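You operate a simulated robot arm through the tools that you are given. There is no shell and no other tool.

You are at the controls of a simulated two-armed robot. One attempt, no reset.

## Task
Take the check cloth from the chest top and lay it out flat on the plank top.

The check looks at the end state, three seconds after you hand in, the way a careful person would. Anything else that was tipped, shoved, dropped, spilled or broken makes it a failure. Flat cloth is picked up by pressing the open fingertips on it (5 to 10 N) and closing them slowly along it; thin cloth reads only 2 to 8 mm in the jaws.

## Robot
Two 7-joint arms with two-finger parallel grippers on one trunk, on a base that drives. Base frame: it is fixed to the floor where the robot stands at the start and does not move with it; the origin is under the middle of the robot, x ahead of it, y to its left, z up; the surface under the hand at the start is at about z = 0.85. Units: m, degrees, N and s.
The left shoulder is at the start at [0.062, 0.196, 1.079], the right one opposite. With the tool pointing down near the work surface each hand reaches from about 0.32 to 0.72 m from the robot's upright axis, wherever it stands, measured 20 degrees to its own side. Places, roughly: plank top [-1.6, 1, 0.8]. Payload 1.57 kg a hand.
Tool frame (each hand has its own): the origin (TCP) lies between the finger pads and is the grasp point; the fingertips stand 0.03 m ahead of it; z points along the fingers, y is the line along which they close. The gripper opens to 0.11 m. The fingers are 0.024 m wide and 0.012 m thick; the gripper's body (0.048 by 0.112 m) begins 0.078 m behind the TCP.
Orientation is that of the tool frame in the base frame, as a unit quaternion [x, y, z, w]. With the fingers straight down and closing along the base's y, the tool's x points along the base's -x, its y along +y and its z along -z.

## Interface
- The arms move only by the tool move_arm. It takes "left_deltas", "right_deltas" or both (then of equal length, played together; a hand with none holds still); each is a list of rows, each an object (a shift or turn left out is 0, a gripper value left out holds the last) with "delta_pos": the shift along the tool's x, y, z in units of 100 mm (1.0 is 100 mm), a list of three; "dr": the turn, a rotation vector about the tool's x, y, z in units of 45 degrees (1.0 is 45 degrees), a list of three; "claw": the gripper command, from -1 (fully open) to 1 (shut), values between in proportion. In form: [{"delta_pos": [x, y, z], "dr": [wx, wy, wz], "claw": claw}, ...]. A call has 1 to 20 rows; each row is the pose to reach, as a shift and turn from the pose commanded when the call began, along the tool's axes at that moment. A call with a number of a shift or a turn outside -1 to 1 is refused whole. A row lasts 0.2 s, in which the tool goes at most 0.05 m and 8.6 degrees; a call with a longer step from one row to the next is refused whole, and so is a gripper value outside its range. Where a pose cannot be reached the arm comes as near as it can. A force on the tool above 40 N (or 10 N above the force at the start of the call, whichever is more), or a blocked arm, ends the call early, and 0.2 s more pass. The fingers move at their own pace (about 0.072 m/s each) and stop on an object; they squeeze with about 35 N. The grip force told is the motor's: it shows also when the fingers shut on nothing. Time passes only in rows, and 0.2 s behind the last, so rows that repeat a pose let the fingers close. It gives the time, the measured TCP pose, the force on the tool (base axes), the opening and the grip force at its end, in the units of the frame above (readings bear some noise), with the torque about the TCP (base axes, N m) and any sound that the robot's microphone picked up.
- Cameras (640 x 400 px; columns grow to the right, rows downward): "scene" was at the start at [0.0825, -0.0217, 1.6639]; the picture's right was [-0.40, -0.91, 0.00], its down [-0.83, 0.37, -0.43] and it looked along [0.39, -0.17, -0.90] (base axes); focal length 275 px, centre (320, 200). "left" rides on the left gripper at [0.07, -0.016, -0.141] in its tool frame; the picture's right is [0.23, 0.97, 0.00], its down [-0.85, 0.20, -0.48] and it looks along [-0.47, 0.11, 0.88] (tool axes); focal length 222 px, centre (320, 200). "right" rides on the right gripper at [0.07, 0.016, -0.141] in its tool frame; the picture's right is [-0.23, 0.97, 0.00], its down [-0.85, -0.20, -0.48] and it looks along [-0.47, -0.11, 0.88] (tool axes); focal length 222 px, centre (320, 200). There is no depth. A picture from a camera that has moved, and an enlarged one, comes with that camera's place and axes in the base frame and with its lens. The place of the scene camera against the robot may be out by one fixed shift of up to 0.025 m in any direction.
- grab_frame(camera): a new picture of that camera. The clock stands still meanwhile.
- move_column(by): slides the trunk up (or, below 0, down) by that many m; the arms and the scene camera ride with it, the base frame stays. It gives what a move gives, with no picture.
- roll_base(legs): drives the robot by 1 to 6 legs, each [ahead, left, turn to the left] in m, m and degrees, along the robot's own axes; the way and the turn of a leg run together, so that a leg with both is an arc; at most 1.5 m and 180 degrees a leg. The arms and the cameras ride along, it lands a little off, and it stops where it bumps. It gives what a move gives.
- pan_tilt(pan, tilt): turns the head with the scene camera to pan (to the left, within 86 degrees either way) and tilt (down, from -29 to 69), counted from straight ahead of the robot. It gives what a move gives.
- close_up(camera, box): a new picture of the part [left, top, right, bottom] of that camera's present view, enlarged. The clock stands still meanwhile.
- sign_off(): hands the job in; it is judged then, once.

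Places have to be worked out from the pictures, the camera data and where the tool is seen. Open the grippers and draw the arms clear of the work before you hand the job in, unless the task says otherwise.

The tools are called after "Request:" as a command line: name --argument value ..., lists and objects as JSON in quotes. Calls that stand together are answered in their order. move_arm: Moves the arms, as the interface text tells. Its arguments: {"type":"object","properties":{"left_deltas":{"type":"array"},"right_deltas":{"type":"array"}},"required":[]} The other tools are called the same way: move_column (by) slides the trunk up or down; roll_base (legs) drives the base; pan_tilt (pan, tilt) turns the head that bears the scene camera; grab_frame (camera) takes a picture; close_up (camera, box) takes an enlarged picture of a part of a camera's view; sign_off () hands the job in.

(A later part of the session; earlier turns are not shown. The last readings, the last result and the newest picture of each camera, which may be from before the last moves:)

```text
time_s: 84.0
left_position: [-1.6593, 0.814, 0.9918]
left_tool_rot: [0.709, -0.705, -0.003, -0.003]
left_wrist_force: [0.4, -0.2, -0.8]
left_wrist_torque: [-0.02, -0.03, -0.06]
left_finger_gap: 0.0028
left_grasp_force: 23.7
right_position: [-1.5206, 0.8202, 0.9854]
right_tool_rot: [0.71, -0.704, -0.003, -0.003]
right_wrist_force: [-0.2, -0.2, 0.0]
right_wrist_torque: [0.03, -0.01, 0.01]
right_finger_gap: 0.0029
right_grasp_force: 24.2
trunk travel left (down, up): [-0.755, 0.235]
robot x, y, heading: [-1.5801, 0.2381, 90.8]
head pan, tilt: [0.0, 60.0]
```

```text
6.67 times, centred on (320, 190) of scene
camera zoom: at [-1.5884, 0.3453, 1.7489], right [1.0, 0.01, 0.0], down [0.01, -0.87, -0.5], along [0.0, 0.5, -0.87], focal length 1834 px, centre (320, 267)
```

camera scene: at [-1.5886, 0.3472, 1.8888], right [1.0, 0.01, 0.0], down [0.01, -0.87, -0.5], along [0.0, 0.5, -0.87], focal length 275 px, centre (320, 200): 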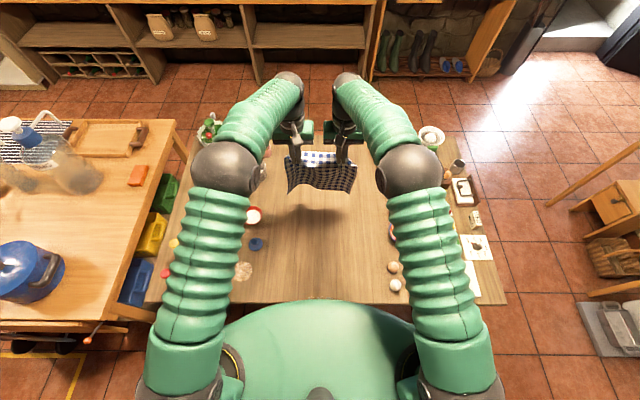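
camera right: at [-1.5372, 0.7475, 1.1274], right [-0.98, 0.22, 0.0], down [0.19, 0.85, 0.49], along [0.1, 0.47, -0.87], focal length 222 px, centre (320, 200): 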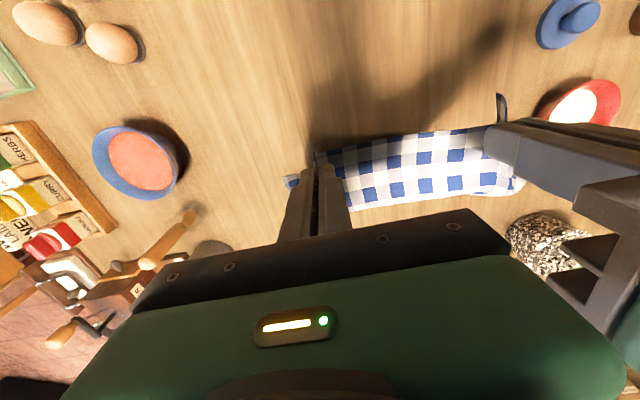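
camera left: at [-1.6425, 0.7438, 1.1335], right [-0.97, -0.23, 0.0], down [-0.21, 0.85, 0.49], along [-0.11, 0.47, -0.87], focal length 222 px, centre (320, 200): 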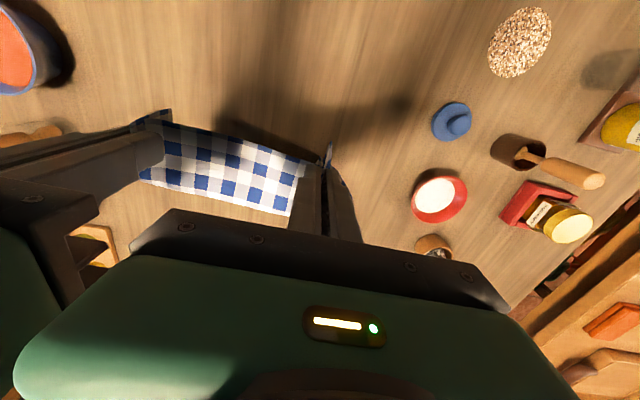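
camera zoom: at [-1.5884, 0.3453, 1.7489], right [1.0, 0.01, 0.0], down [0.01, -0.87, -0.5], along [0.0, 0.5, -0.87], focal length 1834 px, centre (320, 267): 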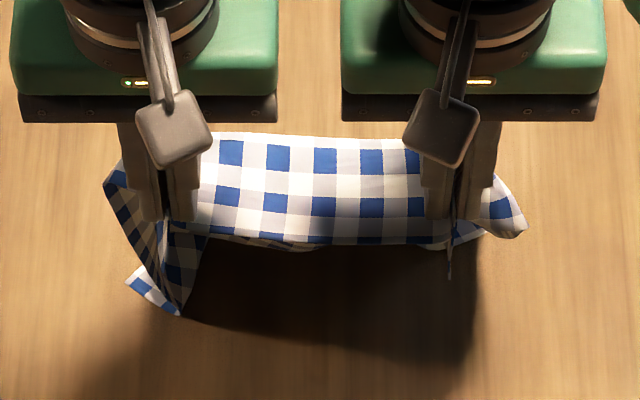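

The lit strip hides the bulk, which hangs beneath and beyond it. I draw the hands back a further 8 cm while lowering 3 cm, so the cloth is pulled out straight, then look.

Request:
move_arm --left_deltas '[{"delta_pos": [0.1, 0, 0.04], "claw": 1.0}, {"delta_pos": [0.2, 0, 0.08], "claw": 1.0}, {"delta_pos": [0.3, 0, 0.12], "claw": 1.0}, {"delta_pos": [0.4, 0, 0.16], "claw": 1.0}, {"delta_pos": [0.5, 0, 0.2], "claw": 1.0}, {"delta_pos": [0.6, 0, 0.24], "claw": 1.0}, {"delta_pos": [0.7, 0, 0.28], "claw": 1.0}, {"delta_pos": [0.8, 0, 0.3], "claw": 1.0}, {"delta_pos": [0.8, 0, 0.3], "claw": 1.0}]' --right_deltas '[{"delta_pos": [0.1, 0, 0.04], "claw": 1.0}, {"delta_pos": [0.2, 0, 0.08], "claw": 1.0}, {"delta_pos": [0.3, 0, 0.12], "claw": 1.0}, {"delta_pos": [0.4, 0, 0.16], "claw": 1.0}, {"delta_pos": [0.5, 0, 0.2], "claw": 1.0}, {"delta_pos": [0.6, 0, 0.24], "claw": 1.0}, {"delta_pos": [0.7, 0, 0.28], "claw": 1.0}, {"delta_pos": [0.8, 0, 0.3], "claw": 1.0}, {"delta_pos": [0.8, 0, 0.3], "claw": 1.0}]'

Request:
close_up --camera "scene" --box '[240, 120, 400, 240]'

```text
time_s: 86.0
left_position: [-1.6579, 0.7358, 0.96]
left_tool_rot: [0.709, -0.705, -0.003, -0.004]
left_wrist_force: [-0.2, -0.9, 0.4]
left_wrist_torque: [-0.02, -0.01, -0.03]
left_finger_gap: 0.0029
left_grasp_force: 24.0
right_position: [-1.5203, 0.7397, 0.9559]
right_tool_rot: [0.711, -0.704, -0.003, -0.003]
right_wrist_force: [0.2, -0.8, 0.1]
right_wrist_torque: [0.0, 0.01, -0.01]
right_finger_gap: 0.0026
right_grasp_force: 24.3
trunk travel left (down, up): [-0.755, 0.235]
robot x, y, heading: [-1.5806, 0.2396, 90.4]
head pan, tilt: [0.0, 60.0]
```

```text
3.33 times, centred on (320, 180) of scene
camera zoom: at [-1.5883, 0.3449, 1.7489], right [1.0, 0.01, 0.0], down [0.01, -0.87, -0.5], along [0.0, 0.5, -0.87], focal length 917 px, centre (320, 267)
```

zoom: 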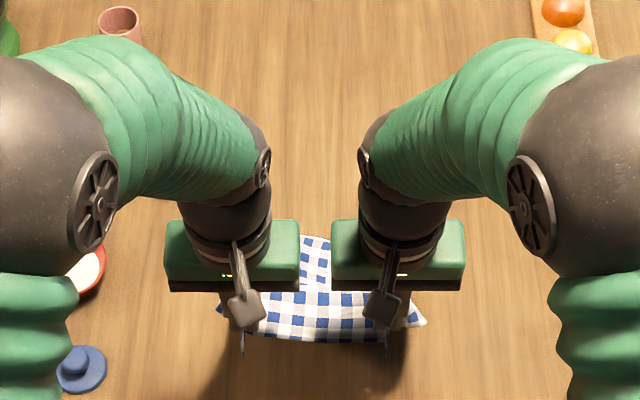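

Now the far edge shows at y ≈ 0.935, lying beyond the hands. I continue back and down along the same path.

Request:
move_arm --left_deltas '[{"delta_pos": [0.1, 0, 0.06], "claw": 1.0}, {"delta_pos": [0.2, 0, 0.14], "claw": 1.0}, {"delta_pos": [0.3, 0, 0.22], "claw": 1.0}, {"delta_pos": [0.4, 0, 0.32], "claw": 1.0}, {"delta_pos": [0.5, 0, 0.42], "claw": 1.0}, {"delta_pos": [0.6, 0, 0.52], "claw": 1.0}, {"delta_pos": [0.7, 0, 0.6], "claw": 1.0}, {"delta_pos": [0.7, 0, 0.6], "claw": 1.0}]' --right_deltas '[{"delta_pos": [0.1, 0, 0.06], "claw": 1.0}, {"delta_pos": [0.2, 0, 0.14], "claw": 1.0}, {"delta_pos": [0.3, 0, 0.22], "claw": 1.0}, {"delta_pos": [0.4, 0, 0.32], "claw": 1.0}, {"delta_pos": [0.5, 0, 0.42], "claw": 1.0}, {"delta_pos": [0.6, 0, 0.52], "claw": 1.0}, {"delta_pos": [0.7, 0, 0.6], "claw": 1.0}, {"delta_pos": [0.7, 0, 0.6], "claw": 1.0}]'

Request:
close_up --camera "scene" --box '[240, 140, 400, 260]'

Request:
grab_frame --camera "left"

Request:
grab_frame --camera "right"

```text
time_s: 87.8
left_position: [-1.6564, 0.6662, 0.9015]
left_tool_rot: [0.708, -0.706, -0.002, -0.004]
left_wrist_force: [0.1, 0.0, 0.1]
left_wrist_torque: [0.01, -0.04, -0.02]
left_finger_gap: 0.0027
left_grasp_force: 24.4
right_position: [-1.5202, 0.6707, 0.8972]
right_tool_rot: [0.71, -0.704, -0.003, -0.003]
right_wrist_force: [-0.4, -0.3, -0.1]
right_wrist_torque: [-0.01, -0.03, -0.01]
right_finger_gap: 0.003
right_grasp_force: 23.8
trunk travel left (down, up): [-0.755, 0.235]
robot x, y, heading: [-1.5827, 0.2361, 90.7]
head pan, tilt: [0.0, 60.0]
```

```text
3.33 times, centred on (320, 200) of scene
camera zoom: at [-1.5883, 0.3443, 1.7489], right [1.0, 0.01, 0.0], down [0.01, -0.87, -0.5], along [0.0, 0.5, -0.87], focal length 917 px, centre (320, 200)
```

zoom: 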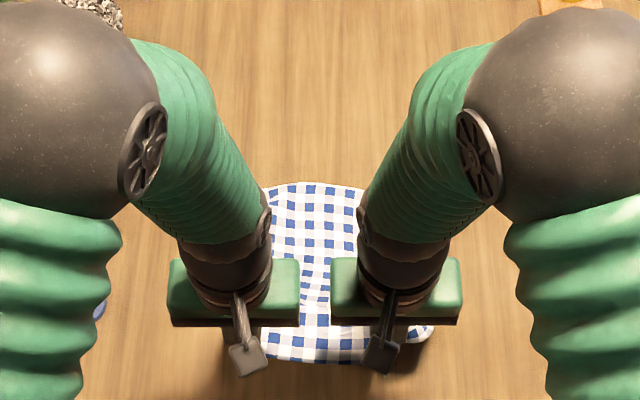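

```text
taken
camera left: at [-1.6406, 0.595, 1.0432], right [-0.97, -0.23, 0.0], down [-0.21, 0.85, 0.49], along [-0.11, 0.47, -0.87], focal length 222 px, centre (320, 200)
```

left: 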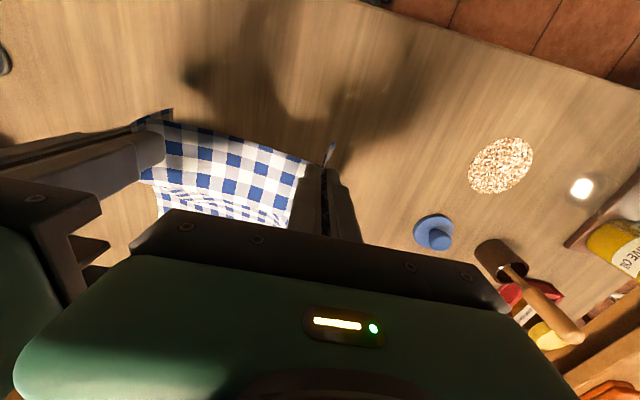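

```text
taken
camera right: at [-1.5359, 0.5984, 1.0369], right [-0.98, 0.22, 0.0], down [0.19, 0.85, 0.49], along [0.1, 0.47, -0.87], focal length 222 px, centre (320, 200)
```

right: 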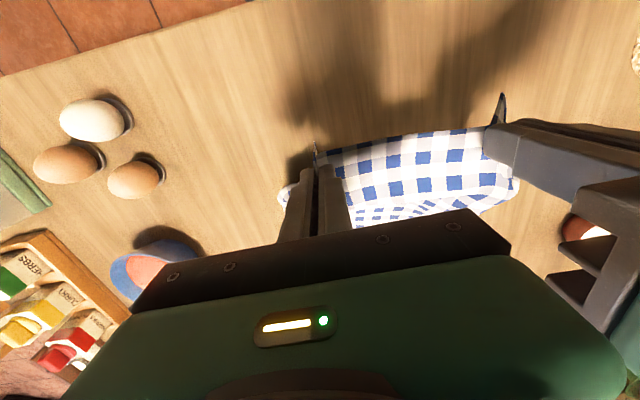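

The far edge lies at y ≈ 0.92 and the cloth follows nicely. I go back 3 cm and down 4 cm more, leaving the tips about 3 cm above the wood.

Request:
move_arm --left_deltas '[{"delta_pos": [0.1, 0, 0.08], "claw": 1.0}, {"delta_pos": [0.2, 0, 0.2], "claw": 1.0}, {"delta_pos": [0.3, 0, 0.32], "claw": 1.0}, {"delta_pos": [0.35, 0, 0.42], "claw": 1.0}, {"delta_pos": [0.35, 0, 0.42], "claw": 1.0}]' --right_deltas '[{"delta_pos": [0.1, 0, 0.08], "claw": 1.0}, {"delta_pos": [0.2, 0, 0.2], "claw": 1.0}, {"delta_pos": [0.3, 0, 0.3], "claw": 1.0}, {"delta_pos": [0.35, 0, 0.38], "claw": 1.0}, {"delta_pos": [0.35, 0, 0.38], "claw": 1.0}]'

Request:
grab_frame --camera "left"

Request:
grab_frame --camera "right"

Request:
close_up --camera "scene" --box '[240, 140, 400, 260]'

```text
time_s: 89.0
left_position: [-1.6575, 0.6299, 0.8568]
left_tool_rot: [0.71, -0.704, -0.003, -0.003]
left_wrist_force: [0.1, 0.0, 0.3]
left_wrist_torque: [-0.02, -0.02, -0.03]
left_finger_gap: 0.003
left_grasp_force: 23.9
right_position: [-1.5195, 0.6347, 0.8587]
right_tool_rot: [0.71, -0.704, -0.002, -0.003]
right_wrist_force: [-0.7, -0.6, -0.7]
right_wrist_torque: [0.01, 0.01, -0.02]
right_finger_gap: 0.0024
right_grasp_force: 23.9
trunk travel left (down, up): [-0.755, 0.235]
robot x, y, heading: [-1.5784, 0.2409, 90.5]
head pan, tilt: [0.0, 60.0]
```

```text
taken
camera left: at [-1.6398, 0.5594, 1.0003], right [-0.97, -0.23, 0.0], down [-0.21, 0.85, 0.49], along [-0.11, 0.47, -0.87], focal length 222 px, centre (320, 200)
```

left: 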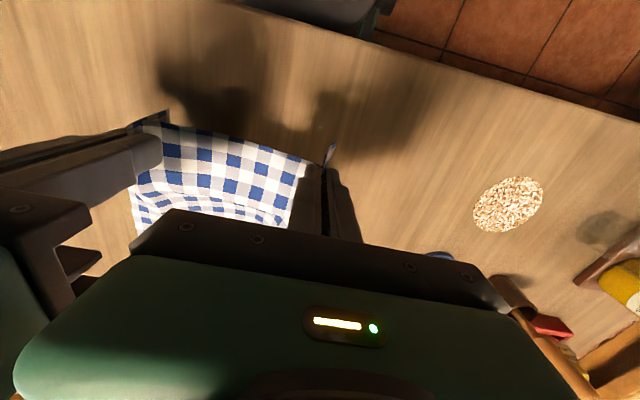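

```text
taken
camera right: at [-1.5358, 0.5635, 0.9987], right [-0.98, 0.22, 0.0], down [0.19, 0.85, 0.48], along [0.1, 0.47, -0.87], focal length 222 px, centre (320, 200)
```

right: 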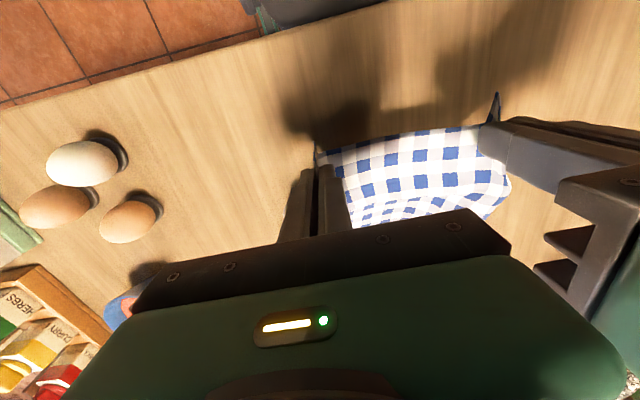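

```text
3.33 times, centred on (320, 200) of scene
camera zoom: at [-1.5884, 0.3441, 1.7489], right [1.0, 0.01, 0.0], down [0.01, -0.87, -0.5], along [0.0, 0.5, -0.87], focal length 917 px, centre (320, 200)
```

zoom: 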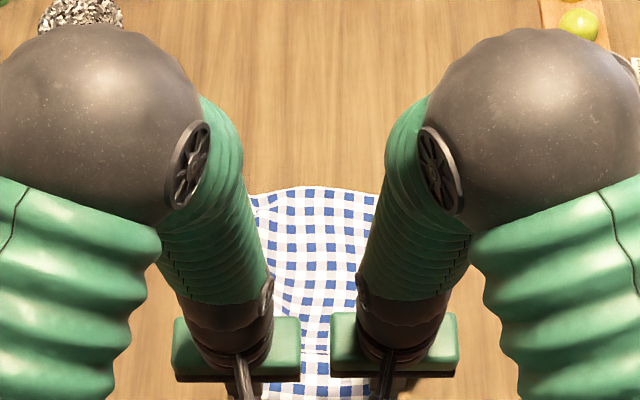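

The cloth lies out with the far edge at y ≈ 0.91. I lower to about 8 mm above the wood, drawing back 1.5 cm and 1 cm inwards so the corner flaps trail outwards.

Request:
move_arm --left_deltas '[{"delta_pos": [0.05, 0, 0.05], "claw": 1.0}, {"delta_pos": [0.1, -0.03, 0.1], "claw": 1.0}, {"delta_pos": [0.15, -0.06, 0.14], "claw": 1.0}, {"delta_pos": [0.15, -0.1, 0.17], "claw": 1.0}, {"delta_pos": [0.15, -0.1, 0.17], "claw": 1.0}]' --right_deltas '[{"delta_pos": [0.05, 0, 0.05], "claw": 1.0}, {"delta_pos": [0.1, 0.03, 0.1], "claw": 1.0}, {"delta_pos": [0.15, 0.06, 0.15], "claw": 1.0}, {"delta_pos": [0.15, 0.1, 0.19], "claw": 1.0}, {"delta_pos": [0.15, 0.1, 0.19], "claw": 1.0}]'

Request:
close_up --camera "left" --box '[220, 110, 420, 235]'

Request:
close_up --camera "right" --box '[220, 110, 420, 235]'

```text
time_s: 90.2
left_position: [-1.648, 0.6154, 0.8419]
left_tool_rot: [0.709, -0.706, -0.002, -0.004]
left_wrist_force: [0.3, -0.3, 0.3]
left_wrist_torque: [0.01, 0.0, -0.03]
left_finger_gap: 0.0029
left_grasp_force: 24.4
right_position: [-1.5291, 0.6198, 0.8377]
right_tool_rot: [0.711, -0.703, -0.002, -0.003]
right_wrist_force: [0.2, -0.2, -0.1]
right_wrist_torque: [-0.01, -0.01, -0.03]
right_finger_gap: 0.0028
right_grasp_force: 24.0
trunk travel left (down, up): [-0.755, 0.235]
robot x, y, heading: [-1.5793, 0.2359, 90.4]
head pan, tilt: [0.0, 60.0]
```

```text
3.20 times, centred on (320, 172) of left
camera zoom: at [-1.6306, 0.5444, 0.9828], right [-0.97, -0.23, 0.0], down [-0.21, 0.85, 0.49], along [-0.11, 0.47, -0.87], focal length 711 px, centre (320, 288)
```

zoom: 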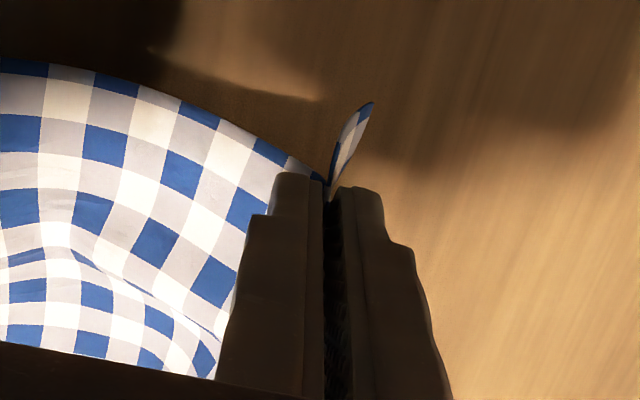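

```text
3.20 times, centred on (320, 172) of right
camera zoom: at [-1.5455, 0.5484, 0.9789], right [-0.98, 0.22, 0.0], down [0.19, 0.85, 0.49], along [0.1, 0.47, -0.87], focal length 711 px, centre (320, 288)
```

zoom: 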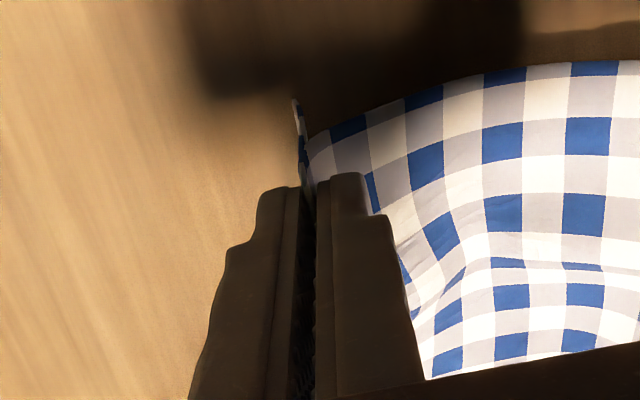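

A small ear of the pinched corner stands up at each hand, as expected. I lower on to contact in small steps.

Request:
move_arm --left_deltas '[{"delta_pos": [0.03, 0, 0.03], "claw": 1.0}, {"delta_pos": [0.05, 0, 0.06], "claw": 1.0}, {"delta_pos": [0.05, 0, 0.08], "claw": 1.0}, {"delta_pos": [0.05, 0, 0.08], "claw": 1.0}]' --right_deltas '[{"delta_pos": [0.03, 0, 0.02], "claw": 1.0}, {"delta_pos": [0.05, 0, 0.03], "claw": 1.0}, {"delta_pos": [0.05, 0, 0.04], "claw": 1.0}, {"delta_pos": [0.05, 0, 0.04], "claw": 1.0}]'

```text
time_s: 91.2
left_position: [-1.6477, 0.6106, 0.833]
left_tool_rot: [0.709, -0.705, -0.003, -0.004]
left_wrist_force: [-0.5, 0.0, -0.7]
left_wrist_torque: [-0.01, -0.03, -0.04]
left_finger_gap: 0.0031
left_grasp_force: 24.0
right_position: [-1.5283, 0.6157, 0.8335]
right_tool_rot: [0.711, -0.704, -0.004, -0.003]
right_wrist_force: [-0.1, 0.8, 0.4]
right_wrist_torque: [0.0, 0.02, -0.03]
right_finger_gap: 0.0026
right_grasp_force: 24.2
trunk travel left (down, up): [-0.755, 0.235]
robot x, y, heading: [-1.5798, 0.2402, 90.4]
head pan, tilt: [0.0, 60.0]
```

No contact yet at TCP z 0.833; I go down 2 mm at a time.

Request:
move_arm --left_deltas '[{"delta_pos": [0, 0, 0.015], "claw": 1.0}, {"delta_pos": [0, 0, 0.025], "claw": 1.0}, {"delta_pos": [0, 0, 0.025], "claw": 1.0}]' --right_deltas '[{"delta_pos": [0, 0, 0.015], "claw": 1.0}, {"delta_pos": [0, 0, 0.025], "claw": 1.0}, {"delta_pos": [0, 0, 0.025], "claw": 1.0}]'

```text
time_s: 92.0
left_position: [-1.6476, 0.6109, 0.83]
left_tool_rot: [0.71, -0.704, -0.002, -0.004]
left_wrist_force: [0.4, 0.1, -0.2]
left_wrist_torque: [0.01, 0.02, -0.06]
left_finger_gap: 0.0026
left_grasp_force: 24.6
right_position: [-1.5287, 0.6157, 0.8312]
right_tool_rot: [0.71, -0.704, -0.002, -0.003]
right_wrist_force: [0.5, 0.0, 0.0]
right_wrist_torque: [-0.01, 0.0, -0.02]
right_finger_gap: 0.0026
right_grasp_force: 24.2
trunk travel left (down, up): [-0.755, 0.235]
robot x, y, heading: [-1.5805, 0.2393, 90.4]
head pan, tilt: [0.0, 60.0]
```

Still no contact force. Another 2–3 mm.

Request:
move_arm --left_deltas '[{"delta_pos": [0, 0, 0.015], "claw": 1.0}, {"delta_pos": [0, 0, 0.025], "claw": 1.0}, {"delta_pos": [0, 0, 0.025], "claw": 1.0}]' --right_deltas '[{"delta_pos": [0, 0, 0.015], "claw": 1.0}, {"delta_pos": [0, 0, 0.025], "claw": 1.0}, {"delta_pos": [0, 0, 0.025], "claw": 1.0}]'

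```text
time_s: 92.8
left_position: [-1.6478, 0.6089, 0.8261]
left_tool_rot: [0.71, -0.704, -0.002, -0.004]
left_wrist_force: [0.0, -0.4, -0.6]
left_wrist_torque: [0.0, -0.02, -0.05]
left_finger_gap: 0.0028
left_grasp_force: 23.8
right_position: [-1.5291, 0.6141, 0.8282]
right_tool_rot: [0.71, -0.704, -0.002, -0.002]
right_wrist_force: [-0.5, 0.3, -0.1]
right_wrist_torque: [0.0, -0.04, -0.08]
right_finger_gap: 0.0026
right_grasp_force: 23.9
trunk travel left (down, up): [-0.755, 0.235]
robot x, y, heading: [-1.5863, 0.2376, 90.5]
head pan, tilt: [0.0, 60.0]
```

No contact at 0.827 either, so the wood is a bit below 0.80. I look at the gap.

Request:
close_up --camera "left" --box '[220, 110, 420, 235]'

Request:
close_up --camera "right" --box '[220, 110, 420, 235]'

```text
3.20 times, centred on (320, 172) of left
camera zoom: at [-1.6309, 0.5396, 0.9698], right [-0.97, -0.23, 0.0], down [-0.21, 0.85, 0.49], along [-0.11, 0.47, -0.87], focal length 711 px, centre (320, 288)
```

zoom: 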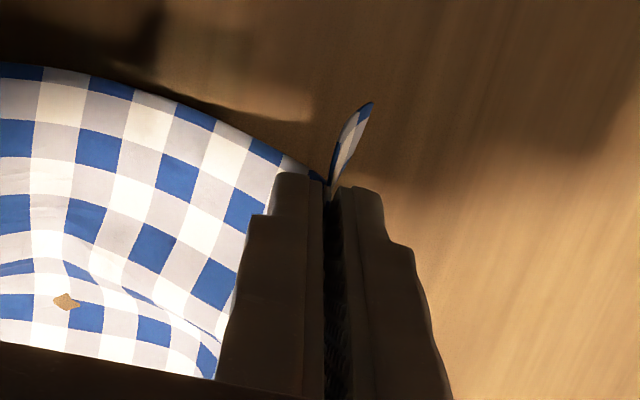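

```text
3.20 times, centred on (320, 172) of right
camera zoom: at [-1.5451, 0.5435, 0.9694], right [-0.98, 0.22, 0.0], down [0.19, 0.85, 0.49], along [0.1, 0.47, -0.87], focal length 711 px, centre (320, 288)
```

zoom: 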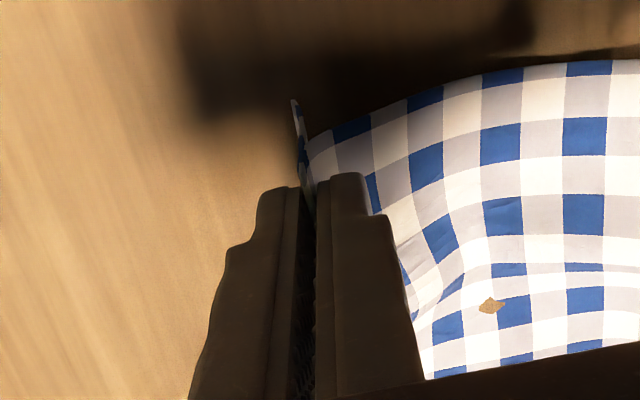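

The cloth clearly rests on the wood just ahead of the fingers. I keep lowering in 1–2 mm steps until force shows.

Request:
move_arm --left_deltas '[{"delta_pos": [0, 0, 0.015], "claw": 1.0}, {"delta_pos": [0, 0, 0.03], "claw": 1.0}, {"delta_pos": [0, 0, 0.04], "claw": 1.0}, {"delta_pos": [0, 0, 0.04], "claw": 1.0}]' --right_deltas '[{"delta_pos": [0, 0, 0.015], "claw": 1.0}, {"delta_pos": [0, 0, 0.03], "claw": 1.0}, {"delta_pos": [0, 0, 0.04], "claw": 1.0}, {"delta_pos": [0, 0, 0.04], "claw": 1.0}]'

```text
time_s: 93.8
left_position: [-1.6477, 0.6114, 0.8238]
left_tool_rot: [0.71, -0.705, -0.003, -0.004]
left_wrist_force: [0.4, -0.6, -0.4]
left_wrist_torque: [0.02, -0.01, 0.01]
left_finger_gap: 0.0027
left_grasp_force: 24.3
right_position: [-1.5292, 0.6142, 0.8238]
right_tool_rot: [0.71, -0.704, -0.002, -0.003]
right_wrist_force: [0.6, -0.3, -0.1]
right_wrist_torque: [0.02, 0.01, -0.04]
right_finger_gap: 0.0025
right_grasp_force: 23.9
trunk travel left (down, up): [-0.755, 0.235]
robot x, y, heading: [-1.5824, 0.2402, 90.2]
head pan, tilt: [0.0, 60.0]
```

Still free at 0.824. I continue in the same way.

Request:
move_arm --left_deltas '[{"delta_pos": [0, 0, 0.015], "claw": 1.0}, {"delta_pos": [0, 0, 0.03], "claw": 1.0}, {"delta_pos": [0, 0, 0.04], "claw": 1.0}, {"delta_pos": [0, 0, 0.04], "claw": 1.0}]' --right_deltas '[{"delta_pos": [0, 0, 0.015], "claw": 1.0}, {"delta_pos": [0, 0, 0.03], "claw": 1.0}, {"delta_pos": [0, 0, 0.04], "claw": 1.0}, {"delta_pos": [0, 0, 0.04], "claw": 1.0}]'

```text
time_s: 94.8
left_position: [-1.6485, 0.6099, 0.819]
left_tool_rot: [0.71, -0.705, -0.002, -0.004]
left_wrist_force: [0.1, -0.6, 0.5]
left_wrist_torque: [0.0, -0.01, 0.0]
left_finger_gap: 0.0025
left_grasp_force: 23.9
right_position: [-1.5281, 0.6144, 0.8215]
right_tool_rot: [0.711, -0.704, -0.002, -0.002]
right_wrist_force: [0.5, -0.2, 0.1]
right_wrist_torque: [0.02, 0.0, -0.03]
right_finger_gap: 0.0028
right_grasp_force: 23.8
trunk travel left (down, up): [-0.755, 0.235]
robot x, y, heading: [-1.5788, 0.2382, 90.7]
head pan, tilt: [0.0, 60.0]
```

Tips are at about 0.79 with no force yet. Four millimetres more.

Request:
move_arm --left_deltas '[{"delta_pos": [0, 0, 0.015], "claw": 1.0}, {"delta_pos": [0, 0, 0.03], "claw": 1.0}, {"delta_pos": [0, 0, 0.03], "claw": 1.0}]' --right_deltas '[{"delta_pos": [0, 0, 0.015], "claw": 1.0}, {"delta_pos": [0, 0, 0.03], "claw": 1.0}, {"delta_pos": [0, 0, 0.045], "claw": 1.0}, {"delta_pos": [0, 0, 0.045], "claw": 1.0}]'

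```text
refused: give rows for one hand, or as many for the one as for the other
```

The row counts differed; I send it again with equal lengths.

Request:
move_arm --left_deltas '[{"delta_pos": [0, 0, 0.015], "claw": 1.0}, {"delta_pos": [0, 0, 0.03], "claw": 1.0}, {"delta_pos": [0, 0, 0.03], "claw": 1.0}, {"delta_pos": [0, 0, 0.03], "claw": 1.0}]' --right_deltas '[{"delta_pos": [0, 0, 0.015], "claw": 1.0}, {"delta_pos": [0, 0, 0.03], "claw": 1.0}, {"delta_pos": [0, 0, 0.045], "claw": 1.0}, {"delta_pos": [0, 0, 0.045], "claw": 1.0}]'

Request:
close_up --camera "left" --box '[220, 110, 420, 235]'

```text
time_s: 95.8
left_position: [-1.6476, 0.6111, 0.8179]
left_tool_rot: [0.709, -0.705, -0.003, -0.004]
left_wrist_force: [-0.3, 0.3, 0.5]
left_wrist_torque: [-0.02, 0.01, 0.0]
left_finger_gap: 0.0028
left_grasp_force: 24.0
right_position: [-1.5288, 0.6148, 0.8159]
right_tool_rot: [0.71, -0.704, -0.004, -0.004]
right_wrist_force: [0.3, -0.6, 0.2]
right_wrist_torque: [-0.02, 0.02, -0.04]
right_finger_gap: 0.0027
right_grasp_force: 24.0
trunk travel left (down, up): [-0.755, 0.235]
robot x, y, heading: [-1.5778, 0.2385, 90.3]
head pan, tilt: [0.0, 60.0]
```

```text
3.20 times, centred on (320, 172) of left
camera zoom: at [-1.6305, 0.5397, 0.9592], right [-0.97, -0.23, 0.0], down [-0.21, 0.85, 0.49], along [-0.11, 0.47, -0.87], focal length 711 px, centre (320, 288)
```

zoom: 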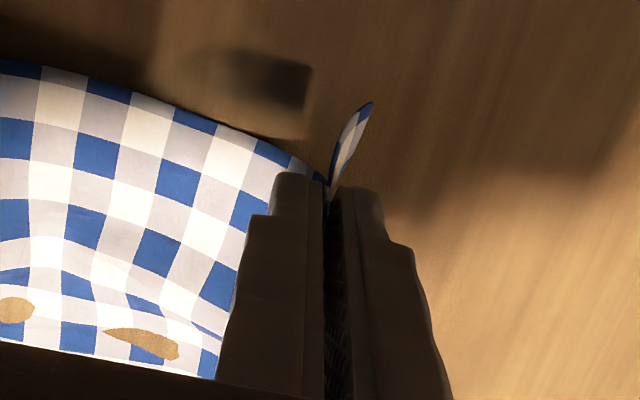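

The fingertips are very close to the surface now. I go on in fine steps.

Request:
move_arm --left_deltas '[{"delta_pos": [0, 0, 0.015], "claw": 1.0}, {"delta_pos": [0, 0, 0.03], "claw": 1.0}, {"delta_pos": [0, 0, 0.04], "claw": 1.0}, {"delta_pos": [0, 0, 0.04], "claw": 1.0}]' --right_deltas '[{"delta_pos": [0, 0, 0.01], "claw": 1.0}, {"delta_pos": [0, 0, 0.02], "claw": 1.0}, {"delta_pos": [0, 0, 0.03], "claw": 1.0}, {"delta_pos": [0, 0, 0.03], "claw": 1.0}]'

```text
time_s: 96.8
left_position: [-1.6473, 0.6111, 0.8117]
left_tool_rot: [0.71, -0.704, -0.002, -0.004]
left_wrist_force: [-0.4, -0.2, 0.1]
left_wrist_torque: [0.01, 0.02, 0.01]
left_finger_gap: 0.0027
left_grasp_force: 23.9
right_position: [-1.5275, 0.615, 0.8139]
right_tool_rot: [0.71, -0.704, -0.004, -0.003]
right_wrist_force: [0.3, 0.2, -0.1]
right_wrist_torque: [-0.01, 0.03, -0.01]
right_finger_gap: 0.0025
right_grasp_force: 24.2
trunk travel left (down, up): [-0.755, 0.235]
robot x, y, heading: [-1.5808, 0.2376, 90.6]
head pan, tilt: [0.0, 60.0]
```

Triangulating the grain patch from two wrist pictures puts the wood at z ≈ 0.77, so contact is expected near TCP 0.80. I continue down.

Request:
move_arm --left_deltas '[{"delta_pos": [0.02, 0, 0.02], "claw": 1.0}, {"delta_pos": [0.04, 0, 0.04], "claw": 1.0}, {"delta_pos": [0.05, 0, 0.05], "claw": 1.0}, {"delta_pos": [0.05, 0, 0.05], "claw": 1.0}]' --right_deltas '[{"delta_pos": [0.02, 0, 0.02], "claw": 1.0}, {"delta_pos": [0.04, 0, 0.04], "claw": 1.0}, {"delta_pos": [0.05, 0, 0.06], "claw": 1.0}, {"delta_pos": [0.05, 0, 0.06], "claw": 1.0}]'

Request:
close_up --camera "left" --box '[220, 110, 420, 235]'

Request:
close_up --camera "right" --box '[220, 110, 420, 235]'

```text
time_s: 97.8
left_position: [-1.6474, 0.6056, 0.8073]
left_tool_rot: [0.71, -0.704, -0.003, -0.003]
left_wrist_force: [-1.4, -0.4, 0.0]
left_wrist_torque: [0.02, -0.01, -0.05]
left_finger_gap: 0.0029
left_grasp_force: 24.0
right_position: [-1.5287, 0.6101, 0.8086]
right_tool_rot: [0.71, -0.704, -0.003, -0.002]
right_wrist_force: [0.0, 0.6, -0.3]
right_wrist_torque: [-0.01, -0.02, -0.01]
right_finger_gap: 0.0023
right_grasp_force: 24.4
trunk travel left (down, up): [-0.755, 0.235]
robot x, y, heading: [-1.5802, 0.2372, 90.5]
head pan, tilt: [0.0, 60.0]
```

```text
3.20 times, centred on (320, 172) of left
camera zoom: at [-1.6305, 0.5355, 0.9499], right [-0.97, -0.23, 0.0], down [-0.21, 0.85, 0.49], along [-0.11, 0.47, -0.87], focal length 711 px, centre (320, 288)
```

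zoom: 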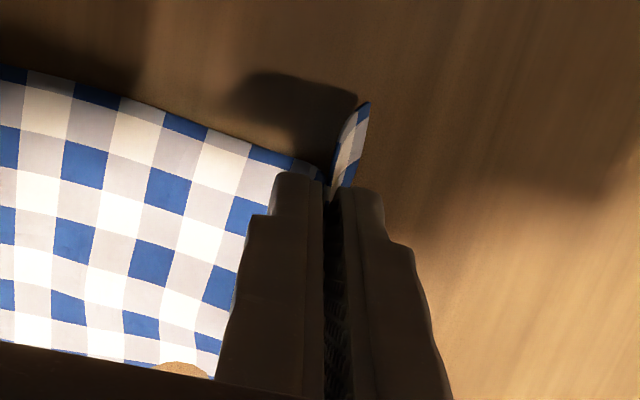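

```text
3.20 times, centred on (320, 172) of right
camera zoom: at [-1.5447, 0.5385, 0.9482], right [-0.98, 0.22, 0.0], down [0.19, 0.85, 0.48], along [0.1, 0.47, -0.87], focal length 711 px, centre (320, 288)
```

zoom: 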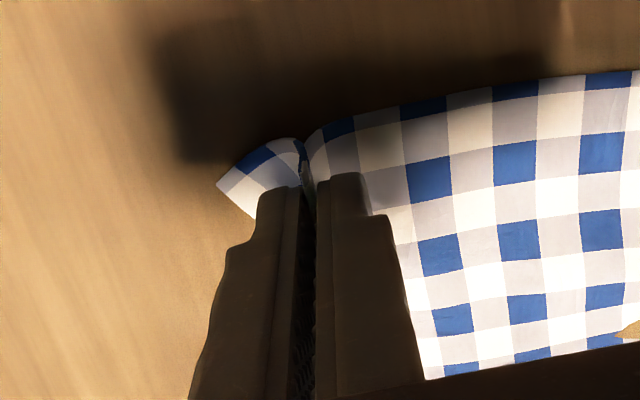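

The right flap has laid itself outwards. I keep lowering.

Request:
move_arm --left_deltas '[{"delta_pos": [0, 0, 0.015], "claw": 1.0}, {"delta_pos": [0, 0, 0.03], "claw": 1.0}, {"delta_pos": [0, 0, 0.04], "claw": 1.0}, {"delta_pos": [0, 0, 0.04], "claw": 1.0}]' --right_deltas '[{"delta_pos": [0, 0, 0.015], "claw": 1.0}, {"delta_pos": [0, 0, 0.03], "claw": 1.0}, {"delta_pos": [0, 0, 0.04], "claw": 1.0}, {"delta_pos": [0, 0, 0.04], "claw": 1.0}]'

```text
time_s: 98.8
left_position: [-1.6466, 0.6051, 0.8036]
left_tool_rot: [0.709, -0.705, -0.003, -0.003]
left_wrist_force: [-0.1, -0.4, -0.1]
left_wrist_torque: [-0.02, 0.02, -0.04]
left_finger_gap: 0.0028
left_grasp_force: 23.7
right_position: [-1.5288, 0.6102, 0.8043]
right_tool_rot: [0.71, -0.705, -0.003, -0.003]
right_wrist_force: [0.0, -0.1, 0.4]
right_wrist_torque: [-0.02, 0.01, 0.01]
right_finger_gap: 0.0026
right_grasp_force: 22.9
trunk travel left (down, up): [-0.755, 0.235]
robot x, y, heading: [-1.5785, 0.238, 90.5]
head pan, tilt: [0.0, 60.0]
```

Still free at 0.804; I continue and watch both corners.

Request:
move_arm --left_deltas '[{"delta_pos": [0, 0, 0.015], "claw": 1.0}, {"delta_pos": [0, 0, 0.03], "claw": 1.0}, {"delta_pos": [0, 0, 0.04], "claw": 1.0}, {"delta_pos": [0, 0, 0.04], "claw": 1.0}]' --right_deltas '[{"delta_pos": [0, 0, 0.015], "claw": 1.0}, {"delta_pos": [0, 0, 0.03], "claw": 1.0}, {"delta_pos": [0, 0, 0.04], "claw": 1.0}, {"delta_pos": [0, 0, 0.04], "claw": 1.0}]'

Request:
close_up --camera "left" --box '[220, 110, 420, 235]'

Request:
close_up --camera "right" --box '[220, 110, 420, 235]'

```text
time_s: 99.8
left_position: [-1.6477, 0.6059, 0.8]
left_tool_rot: [0.71, -0.705, -0.002, -0.003]
left_wrist_force: [-0.5, -0.3, -0.1]
left_wrist_torque: [0.06, -0.01, -0.02]
left_finger_gap: 0.003
left_grasp_force: 23.9
right_position: [-1.5298, 0.6102, 0.8]
right_tool_rot: [0.71, -0.704, -0.003, -0.002]
right_wrist_force: [0.8, -0.4, 0.5]
right_wrist_torque: [0.03, 0.0, -0.04]
right_finger_gap: 0.0027
right_grasp_force: 24.2
trunk travel left (down, up): [-0.755, 0.235]
robot x, y, heading: [-1.5837, 0.237, 90.5]
head pan, tilt: [0.0, 60.0]
```

```text
3.20 times, centred on (320, 172) of left
camera zoom: at [-1.6306, 0.5352, 0.942], right [-0.97, -0.23, 0.0], down [-0.21, 0.85, 0.49], along [-0.11, 0.47, -0.87], focal length 711 px, centre (320, 288)
```

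zoom: 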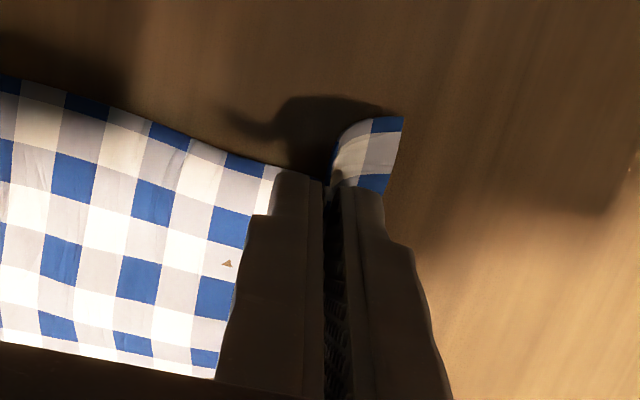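

```text
3.20 times, centred on (320, 172) of right
camera zoom: at [-1.5452, 0.5389, 0.9402], right [-0.98, 0.22, 0.0], down [0.19, 0.85, 0.49], along [0.1, 0.47, -0.87], focal length 711 px, centre (320, 288)
```

zoom: 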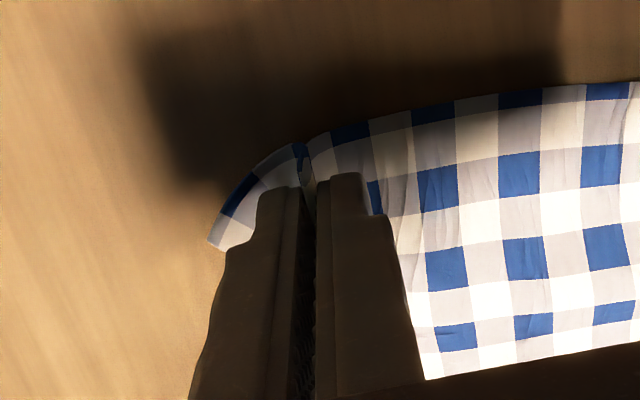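

Both corner flaps now lay outwards. A few more millimetres to contact.

Request:
move_arm --left_deltas '[{"delta_pos": [0, 0, 0.01], "claw": 1.0}, {"delta_pos": [0, 0, 0.02], "claw": 1.0}, {"delta_pos": [0, 0, 0.03], "claw": 1.0}, {"delta_pos": [0, 0, 0.03], "claw": 1.0}]' --right_deltas '[{"delta_pos": [0, 0, 0.01], "claw": 1.0}, {"delta_pos": [0, 0, 0.02], "claw": 1.0}, {"delta_pos": [0, 0, 0.03], "claw": 1.0}, {"delta_pos": [0, 0, 0.03], "claw": 1.0}]'

```text
time_s: 100.8
left_position: [-1.6473, 0.6052, 0.7967]
left_tool_rot: [0.71, -0.705, -0.003, -0.004]
left_wrist_force: [0.6, 0.0, -0.5]
left_wrist_torque: [-0.03, -0.02, -0.04]
left_finger_gap: 0.0026
left_grasp_force: 23.5
right_position: [-1.5292, 0.6125, 0.7964]
right_tool_rot: [0.71, -0.704, -0.002, -0.003]
right_wrist_force: [0.8, 0.3, -0.8]
right_wrist_torque: [0.01, 0.01, -0.04]
right_finger_gap: 0.0026
right_grasp_force: 24.3
trunk travel left (down, up): [-0.755, 0.235]
robot x, y, heading: [-1.5841, 0.2392, 90.4]
head pan, tilt: [0.0, 60.0]
```

No force yet at 0.797. Continuing in millimetre steps.

Request:
move_arm --left_deltas '[{"delta_pos": [0, 0, 0.01], "claw": 1.0}, {"delta_pos": [0, 0, 0.02], "claw": 1.0}, {"delta_pos": [0, 0, 0.03], "claw": 1.0}, {"delta_pos": [0, 0, 0.03], "claw": 1.0}]' --right_deltas '[{"delta_pos": [0, 0, 0.01], "claw": 1.0}, {"delta_pos": [0, 0, 0.02], "claw": 1.0}, {"delta_pos": [0, 0, 0.03], "claw": 1.0}, {"delta_pos": [0, 0, 0.03], "claw": 1.0}]'

Request:
close_up --camera "left" --box '[220, 110, 420, 235]'

```text
time_s: 101.8
left_position: [-1.6468, 0.6061, 0.7954]
left_tool_rot: [0.709, -0.705, -0.002, -0.004]
left_wrist_force: [0.0, -0.8, 0.1]
left_wrist_torque: [-0.03, 0.0, -0.05]
left_finger_gap: 0.0027
left_grasp_force: 24.0
right_position: [-1.5296, 0.6113, 0.7932]
right_tool_rot: [0.711, -0.704, -0.004, -0.004]
right_wrist_force: [-0.3, -0.9, -0.2]
right_wrist_torque: [0.0, 0.01, -0.01]
right_finger_gap: 0.0022
right_grasp_force: 24.1
trunk travel left (down, up): [-0.755, 0.235]
robot x, y, heading: [-1.5825, 0.2413, 90.5]
head pan, tilt: [0.0, 60.0]
```

```text
3.20 times, centred on (320, 172) of left
camera zoom: at [-1.6298, 0.5351, 0.9362], right [-0.97, -0.23, 0.0], down [-0.21, 0.85, 0.49], along [-0.11, 0.47, -0.87], focal length 711 px, centre (320, 288)
```

zoom: 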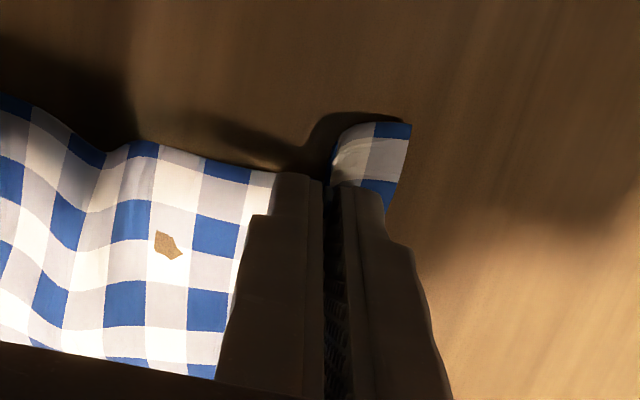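

The shadow closes up under the fingers; contact is imminent. Continuing.

Request:
move_arm --left_deltas '[{"delta_pos": [0, 0, 0.01], "claw": 1.0}, {"delta_pos": [0, 0, 0.02], "claw": 1.0}, {"delta_pos": [0, 0, 0.03], "claw": 1.0}, {"delta_pos": [0, 0, 0.03], "claw": 1.0}]' --right_deltas '[{"delta_pos": [0, 0, 0.01], "claw": 1.0}, {"delta_pos": [0, 0, 0.02], "claw": 1.0}, {"delta_pos": [0, 0, 0.03], "claw": 1.0}, {"delta_pos": [0, 0, 0.03], "claw": 1.0}]'

```text
time_s: 102.8
left_position: [-1.648, 0.6032, 0.7929]
left_tool_rot: [0.709, -0.705, -0.004, -0.005]
left_wrist_force: [0.0, 0.5, 0.7]
left_wrist_torque: [-0.01, -0.03, -0.02]
left_finger_gap: 0.0026
left_grasp_force: 24.2
right_position: [-1.5296, 0.6111, 0.7919]
right_tool_rot: [0.71, -0.704, -0.004, -0.004]
right_wrist_force: [4.2, 3.7, 39.6]
right_wrist_torque: [0.52, -0.53, 0.0]
right_finger_gap: 0.0025
right_grasp_force: 23.9
trunk travel left (down, up): [-0.755, 0.235]
robot x, y, heading: [-1.5842, 0.2424, 90.7]
head pan, tilt: [0.0, 60.0]
```

The right hand has touched (40 N) at TCP 0.792. I ease the right up 3 mm and bring the left down 1 mm.

Request:
move_arm --left_deltas '[{"delta_pos": [0, 0, 0.008], "claw": 1.0}, {"delta_pos": [0, 0, 0.008], "claw": 1.0}]' --right_deltas '[{"delta_pos": [0, 0, -0.03], "claw": 1.0}, {"delta_pos": [0, 0, -0.03], "claw": 1.0}]'

```text
time_s: 103.4
left_position: [-1.6467, 0.604, 0.7912]
left_tool_rot: [0.71, -0.704, -0.003, -0.005]
left_wrist_force: [-2.1, -1.1, 37.9]
left_wrist_torque: [-0.22, 0.19, -0.03]
left_finger_gap: 0.0029
left_grasp_force: 24.5
right_position: [-1.5283, 0.6084, 0.7936]
right_tool_rot: [0.71, -0.704, -0.003, -0.002]
right_wrist_force: [1.3, -0.4, -0.3]
right_wrist_torque: [-0.06, -0.02, -0.02]
right_finger_gap: 0.0027
right_grasp_force: 24.1
trunk travel left (down, up): [-0.755, 0.235]
robot x, y, heading: [-1.5771, 0.2357, 90.4]
head pan, tilt: [0.0, 60.0]
```

Left touches at 0.791. I ease the left up about 1.5 mm and the right down 1.2 mm for a light press.

Request:
move_arm --left_deltas '[{"delta_pos": [0, 0, -0.015], "claw": 1.0}, {"delta_pos": [0, 0, -0.015], "claw": 1.0}]' --right_deltas '[{"delta_pos": [0, 0, 0.012], "claw": 1.0}, {"delta_pos": [0, 0, 0.012], "claw": 1.0}]'

```text
time_s: 104.0
left_position: [-1.6472, 0.6038, 0.7928]
left_tool_rot: [0.709, -0.705, -0.003, -0.005]
left_wrist_force: [-0.9, -0.5, 21.3]
left_wrist_torque: [-0.1, 0.12, 0.01]
left_finger_gap: 0.003
left_grasp_force: 23.9
right_position: [-1.5279, 0.6085, 0.7921]
right_tool_rot: [0.709, -0.705, -0.003, -0.003]
right_wrist_force: [0.5, -0.5, 1.1]
right_wrist_torque: [0.0, -0.01, -0.03]
right_finger_gap: 0.0026
right_grasp_force: 24.3
trunk travel left (down, up): [-0.755, 0.235]
robot x, y, heading: [-1.5835, 0.238, 90.7]
head pan, tilt: [0.0, 60.0]
```

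Request:
move_arm --left_deltas '[{"delta_pos": [0, 0, -0.01], "claw": 1.0}, {"delta_pos": [0, 0, -0.01], "claw": 1.0}]' --right_deltas '[{"delta_pos": [0, 0, 0.01], "claw": 1.0}, {"delta_pos": [0, 0, 0.01], "claw": 1.0}]'

Request:
close_up --camera "left" --box '[220, 110, 420, 235]'

Request:
close_up --camera "right" --box '[220, 110, 420, 235]'

```text
time_s: 104.6
left_position: [-1.6478, 0.6041, 0.7912]
left_tool_rot: [0.709, -0.705, -0.003, -0.005]
left_wrist_force: [0.2, -0.4, 0.0]
left_wrist_torque: [-0.02, 0.01, -0.02]
left_finger_gap: 0.0026
left_grasp_force: 24.2
right_position: [-1.5283, 0.6094, 0.7912]
right_tool_rot: [0.71, -0.704, -0.003, -0.003]
right_wrist_force: [1.1, -4.6, 16.0]
right_wrist_torque: [0.09, -0.2, -0.11]
right_finger_gap: 0.0026
right_grasp_force: 24.4
trunk travel left (down, up): [-0.755, 0.235]
robot x, y, heading: [-1.5816, 0.2385, 90.5]
head pan, tilt: [0.0, 60.0]
```

```text
3.20 times, centred on (320, 172) of left
camera zoom: at [-1.6301, 0.5334, 0.9342], right [-0.97, -0.23, 0.0], down [-0.21, 0.85, 0.49], along [-0.11, 0.47, -0.87], focal length 711 px, centre (320, 288)
```

zoom: 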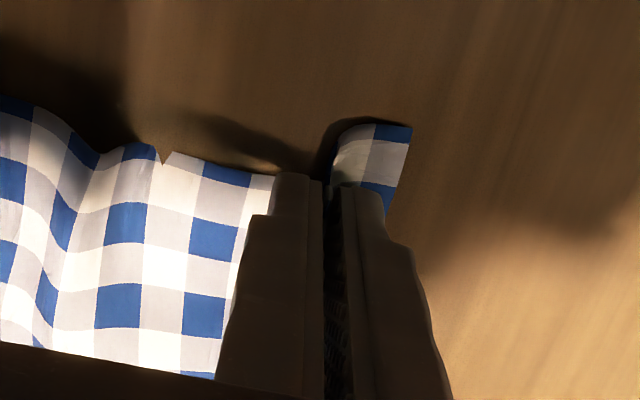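

```text
3.20 times, centred on (320, 172) of right
camera zoom: at [-1.5449, 0.5377, 0.9324], right [-0.98, 0.22, 0.0], down [0.19, 0.85, 0.49], along [0.1, 0.47, -0.87], focal length 711 px, centre (320, 288)
```

zoom: 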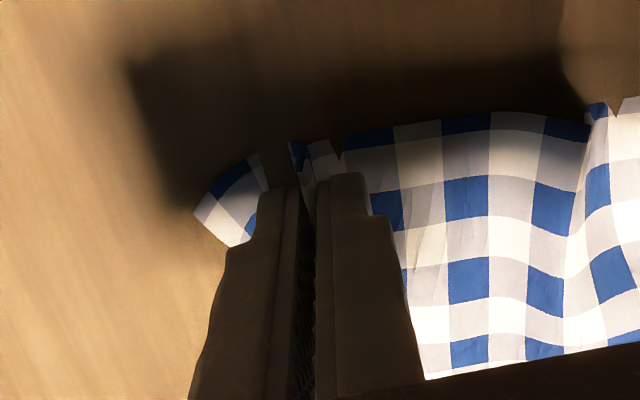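

The hands rest lightly on the wood with the flaps outside. I first move the hands 9 mm apart to straighten the middle, then open slowly while drawing outwards, so the outer fingers drag the flaps out and unfold the gathers.

Request:
move_arm --left_deltas '[{"delta_pos": [0, 0.03, 0], "claw": 1.0}, {"delta_pos": [0, 0.06, 0], "claw": 1.0}, {"delta_pos": [0, 0.09, 0.005], "claw": 1.0}, {"delta_pos": [0, 0.105, 0.008], "claw": 0.94}, {"delta_pos": [0, 0.12, 0.008], "claw": 0.88}, {"delta_pos": [0, 0.14, 0.008], "claw": 0.82}, {"delta_pos": [0, 0.155, 0.008], "claw": 0.76}, {"delta_pos": [0, 0.17, 0.008], "claw": 0.7}, {"delta_pos": [0, 0.19, 0.008], "claw": 0.64}, {"delta_pos": [0, 0.205, 0.008], "claw": 0.58}, {"delta_pos": [0, 0.22, 0.008], "claw": 0.52}]' --right_deltas '[{"delta_pos": [0, -0.03, -0.005], "claw": 1.0}, {"delta_pos": [0, -0.06, -0.005], "claw": 1.0}, {"delta_pos": [0, -0.09, -0.005], "claw": 1.0}, {"delta_pos": [0, -0.105, -0.005], "claw": 0.94}, {"delta_pos": [0, -0.12, -0.005], "claw": 0.88}, {"delta_pos": [0, -0.14, -0.005], "claw": 0.82}, {"delta_pos": [0, -0.155, -0.005], "claw": 0.76}, {"delta_pos": [0, -0.17, -0.005], "claw": 0.7}, {"delta_pos": [0, -0.19, -0.005], "claw": 0.64}, {"delta_pos": [0, -0.205, -0.005], "claw": 0.58}, {"delta_pos": [0, -0.22, -0.005], "claw": 0.52}]'

Request:
close_up --camera "left" --box '[220, 110, 420, 235]'

Request:
close_up --camera "right" --box '[220, 110, 420, 235]'

```text
time_s: 107.0
left_position: [-1.6673, 0.6056, 0.7915]
left_tool_rot: [0.709, -0.705, -0.002, -0.004]
left_wrist_force: [1.7, -0.2, 10.9]
left_wrist_torque: [-0.04, 0.05, -0.03]
left_finger_gap: 0.0255
left_grasp_force: 0.1
right_position: [-1.5054, 0.6101, 0.7927]
right_tool_rot: [0.71, -0.704, -0.004, -0.003]
right_wrist_force: [-0.6, -0.1, 1.4]
right_wrist_torque: [-0.01, -0.05, 0.02]
right_finger_gap: 0.0258
right_grasp_force: 0.0
trunk travel left (down, up): [-0.755, 0.235]
robot x, y, heading: [-1.5797, 0.2347, 90.6]
head pan, tilt: [0.0, 60.0]
```

```text
3.20 times, centred on (320, 172) of left
camera zoom: at [-1.6508, 0.5346, 0.9338], right [-0.97, -0.23, 0.0], down [-0.2, 0.85, 0.49], along [-0.11, 0.47, -0.87], focal length 711 px, centre (320, 288)
```

zoom: 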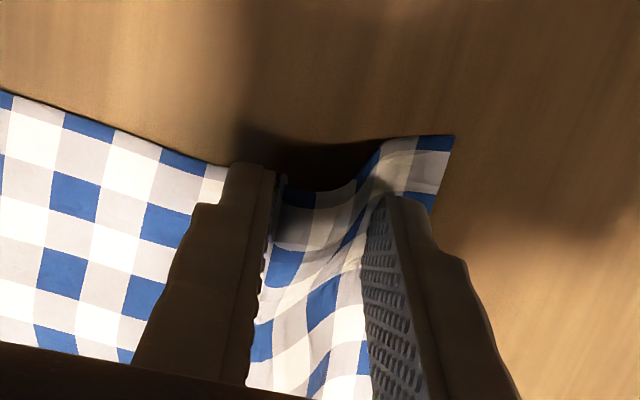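

```text
3.20 times, centred on (320, 172) of right
camera zoom: at [-1.5218, 0.5384, 0.9331], right [-0.98, 0.22, 0.0], down [0.19, 0.85, 0.49], along [0.1, 0.47, -0.87], focal length 711 px, centre (320, 288)
```

zoom: 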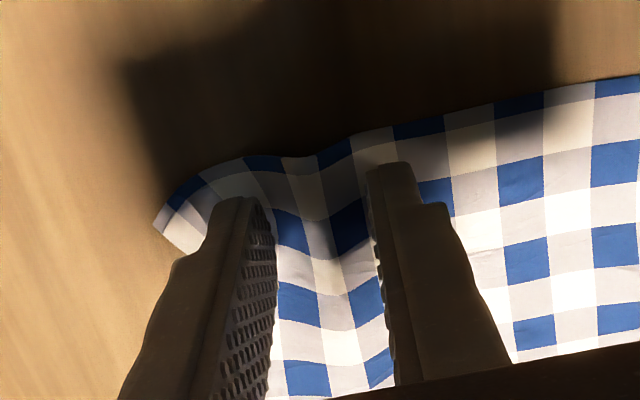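

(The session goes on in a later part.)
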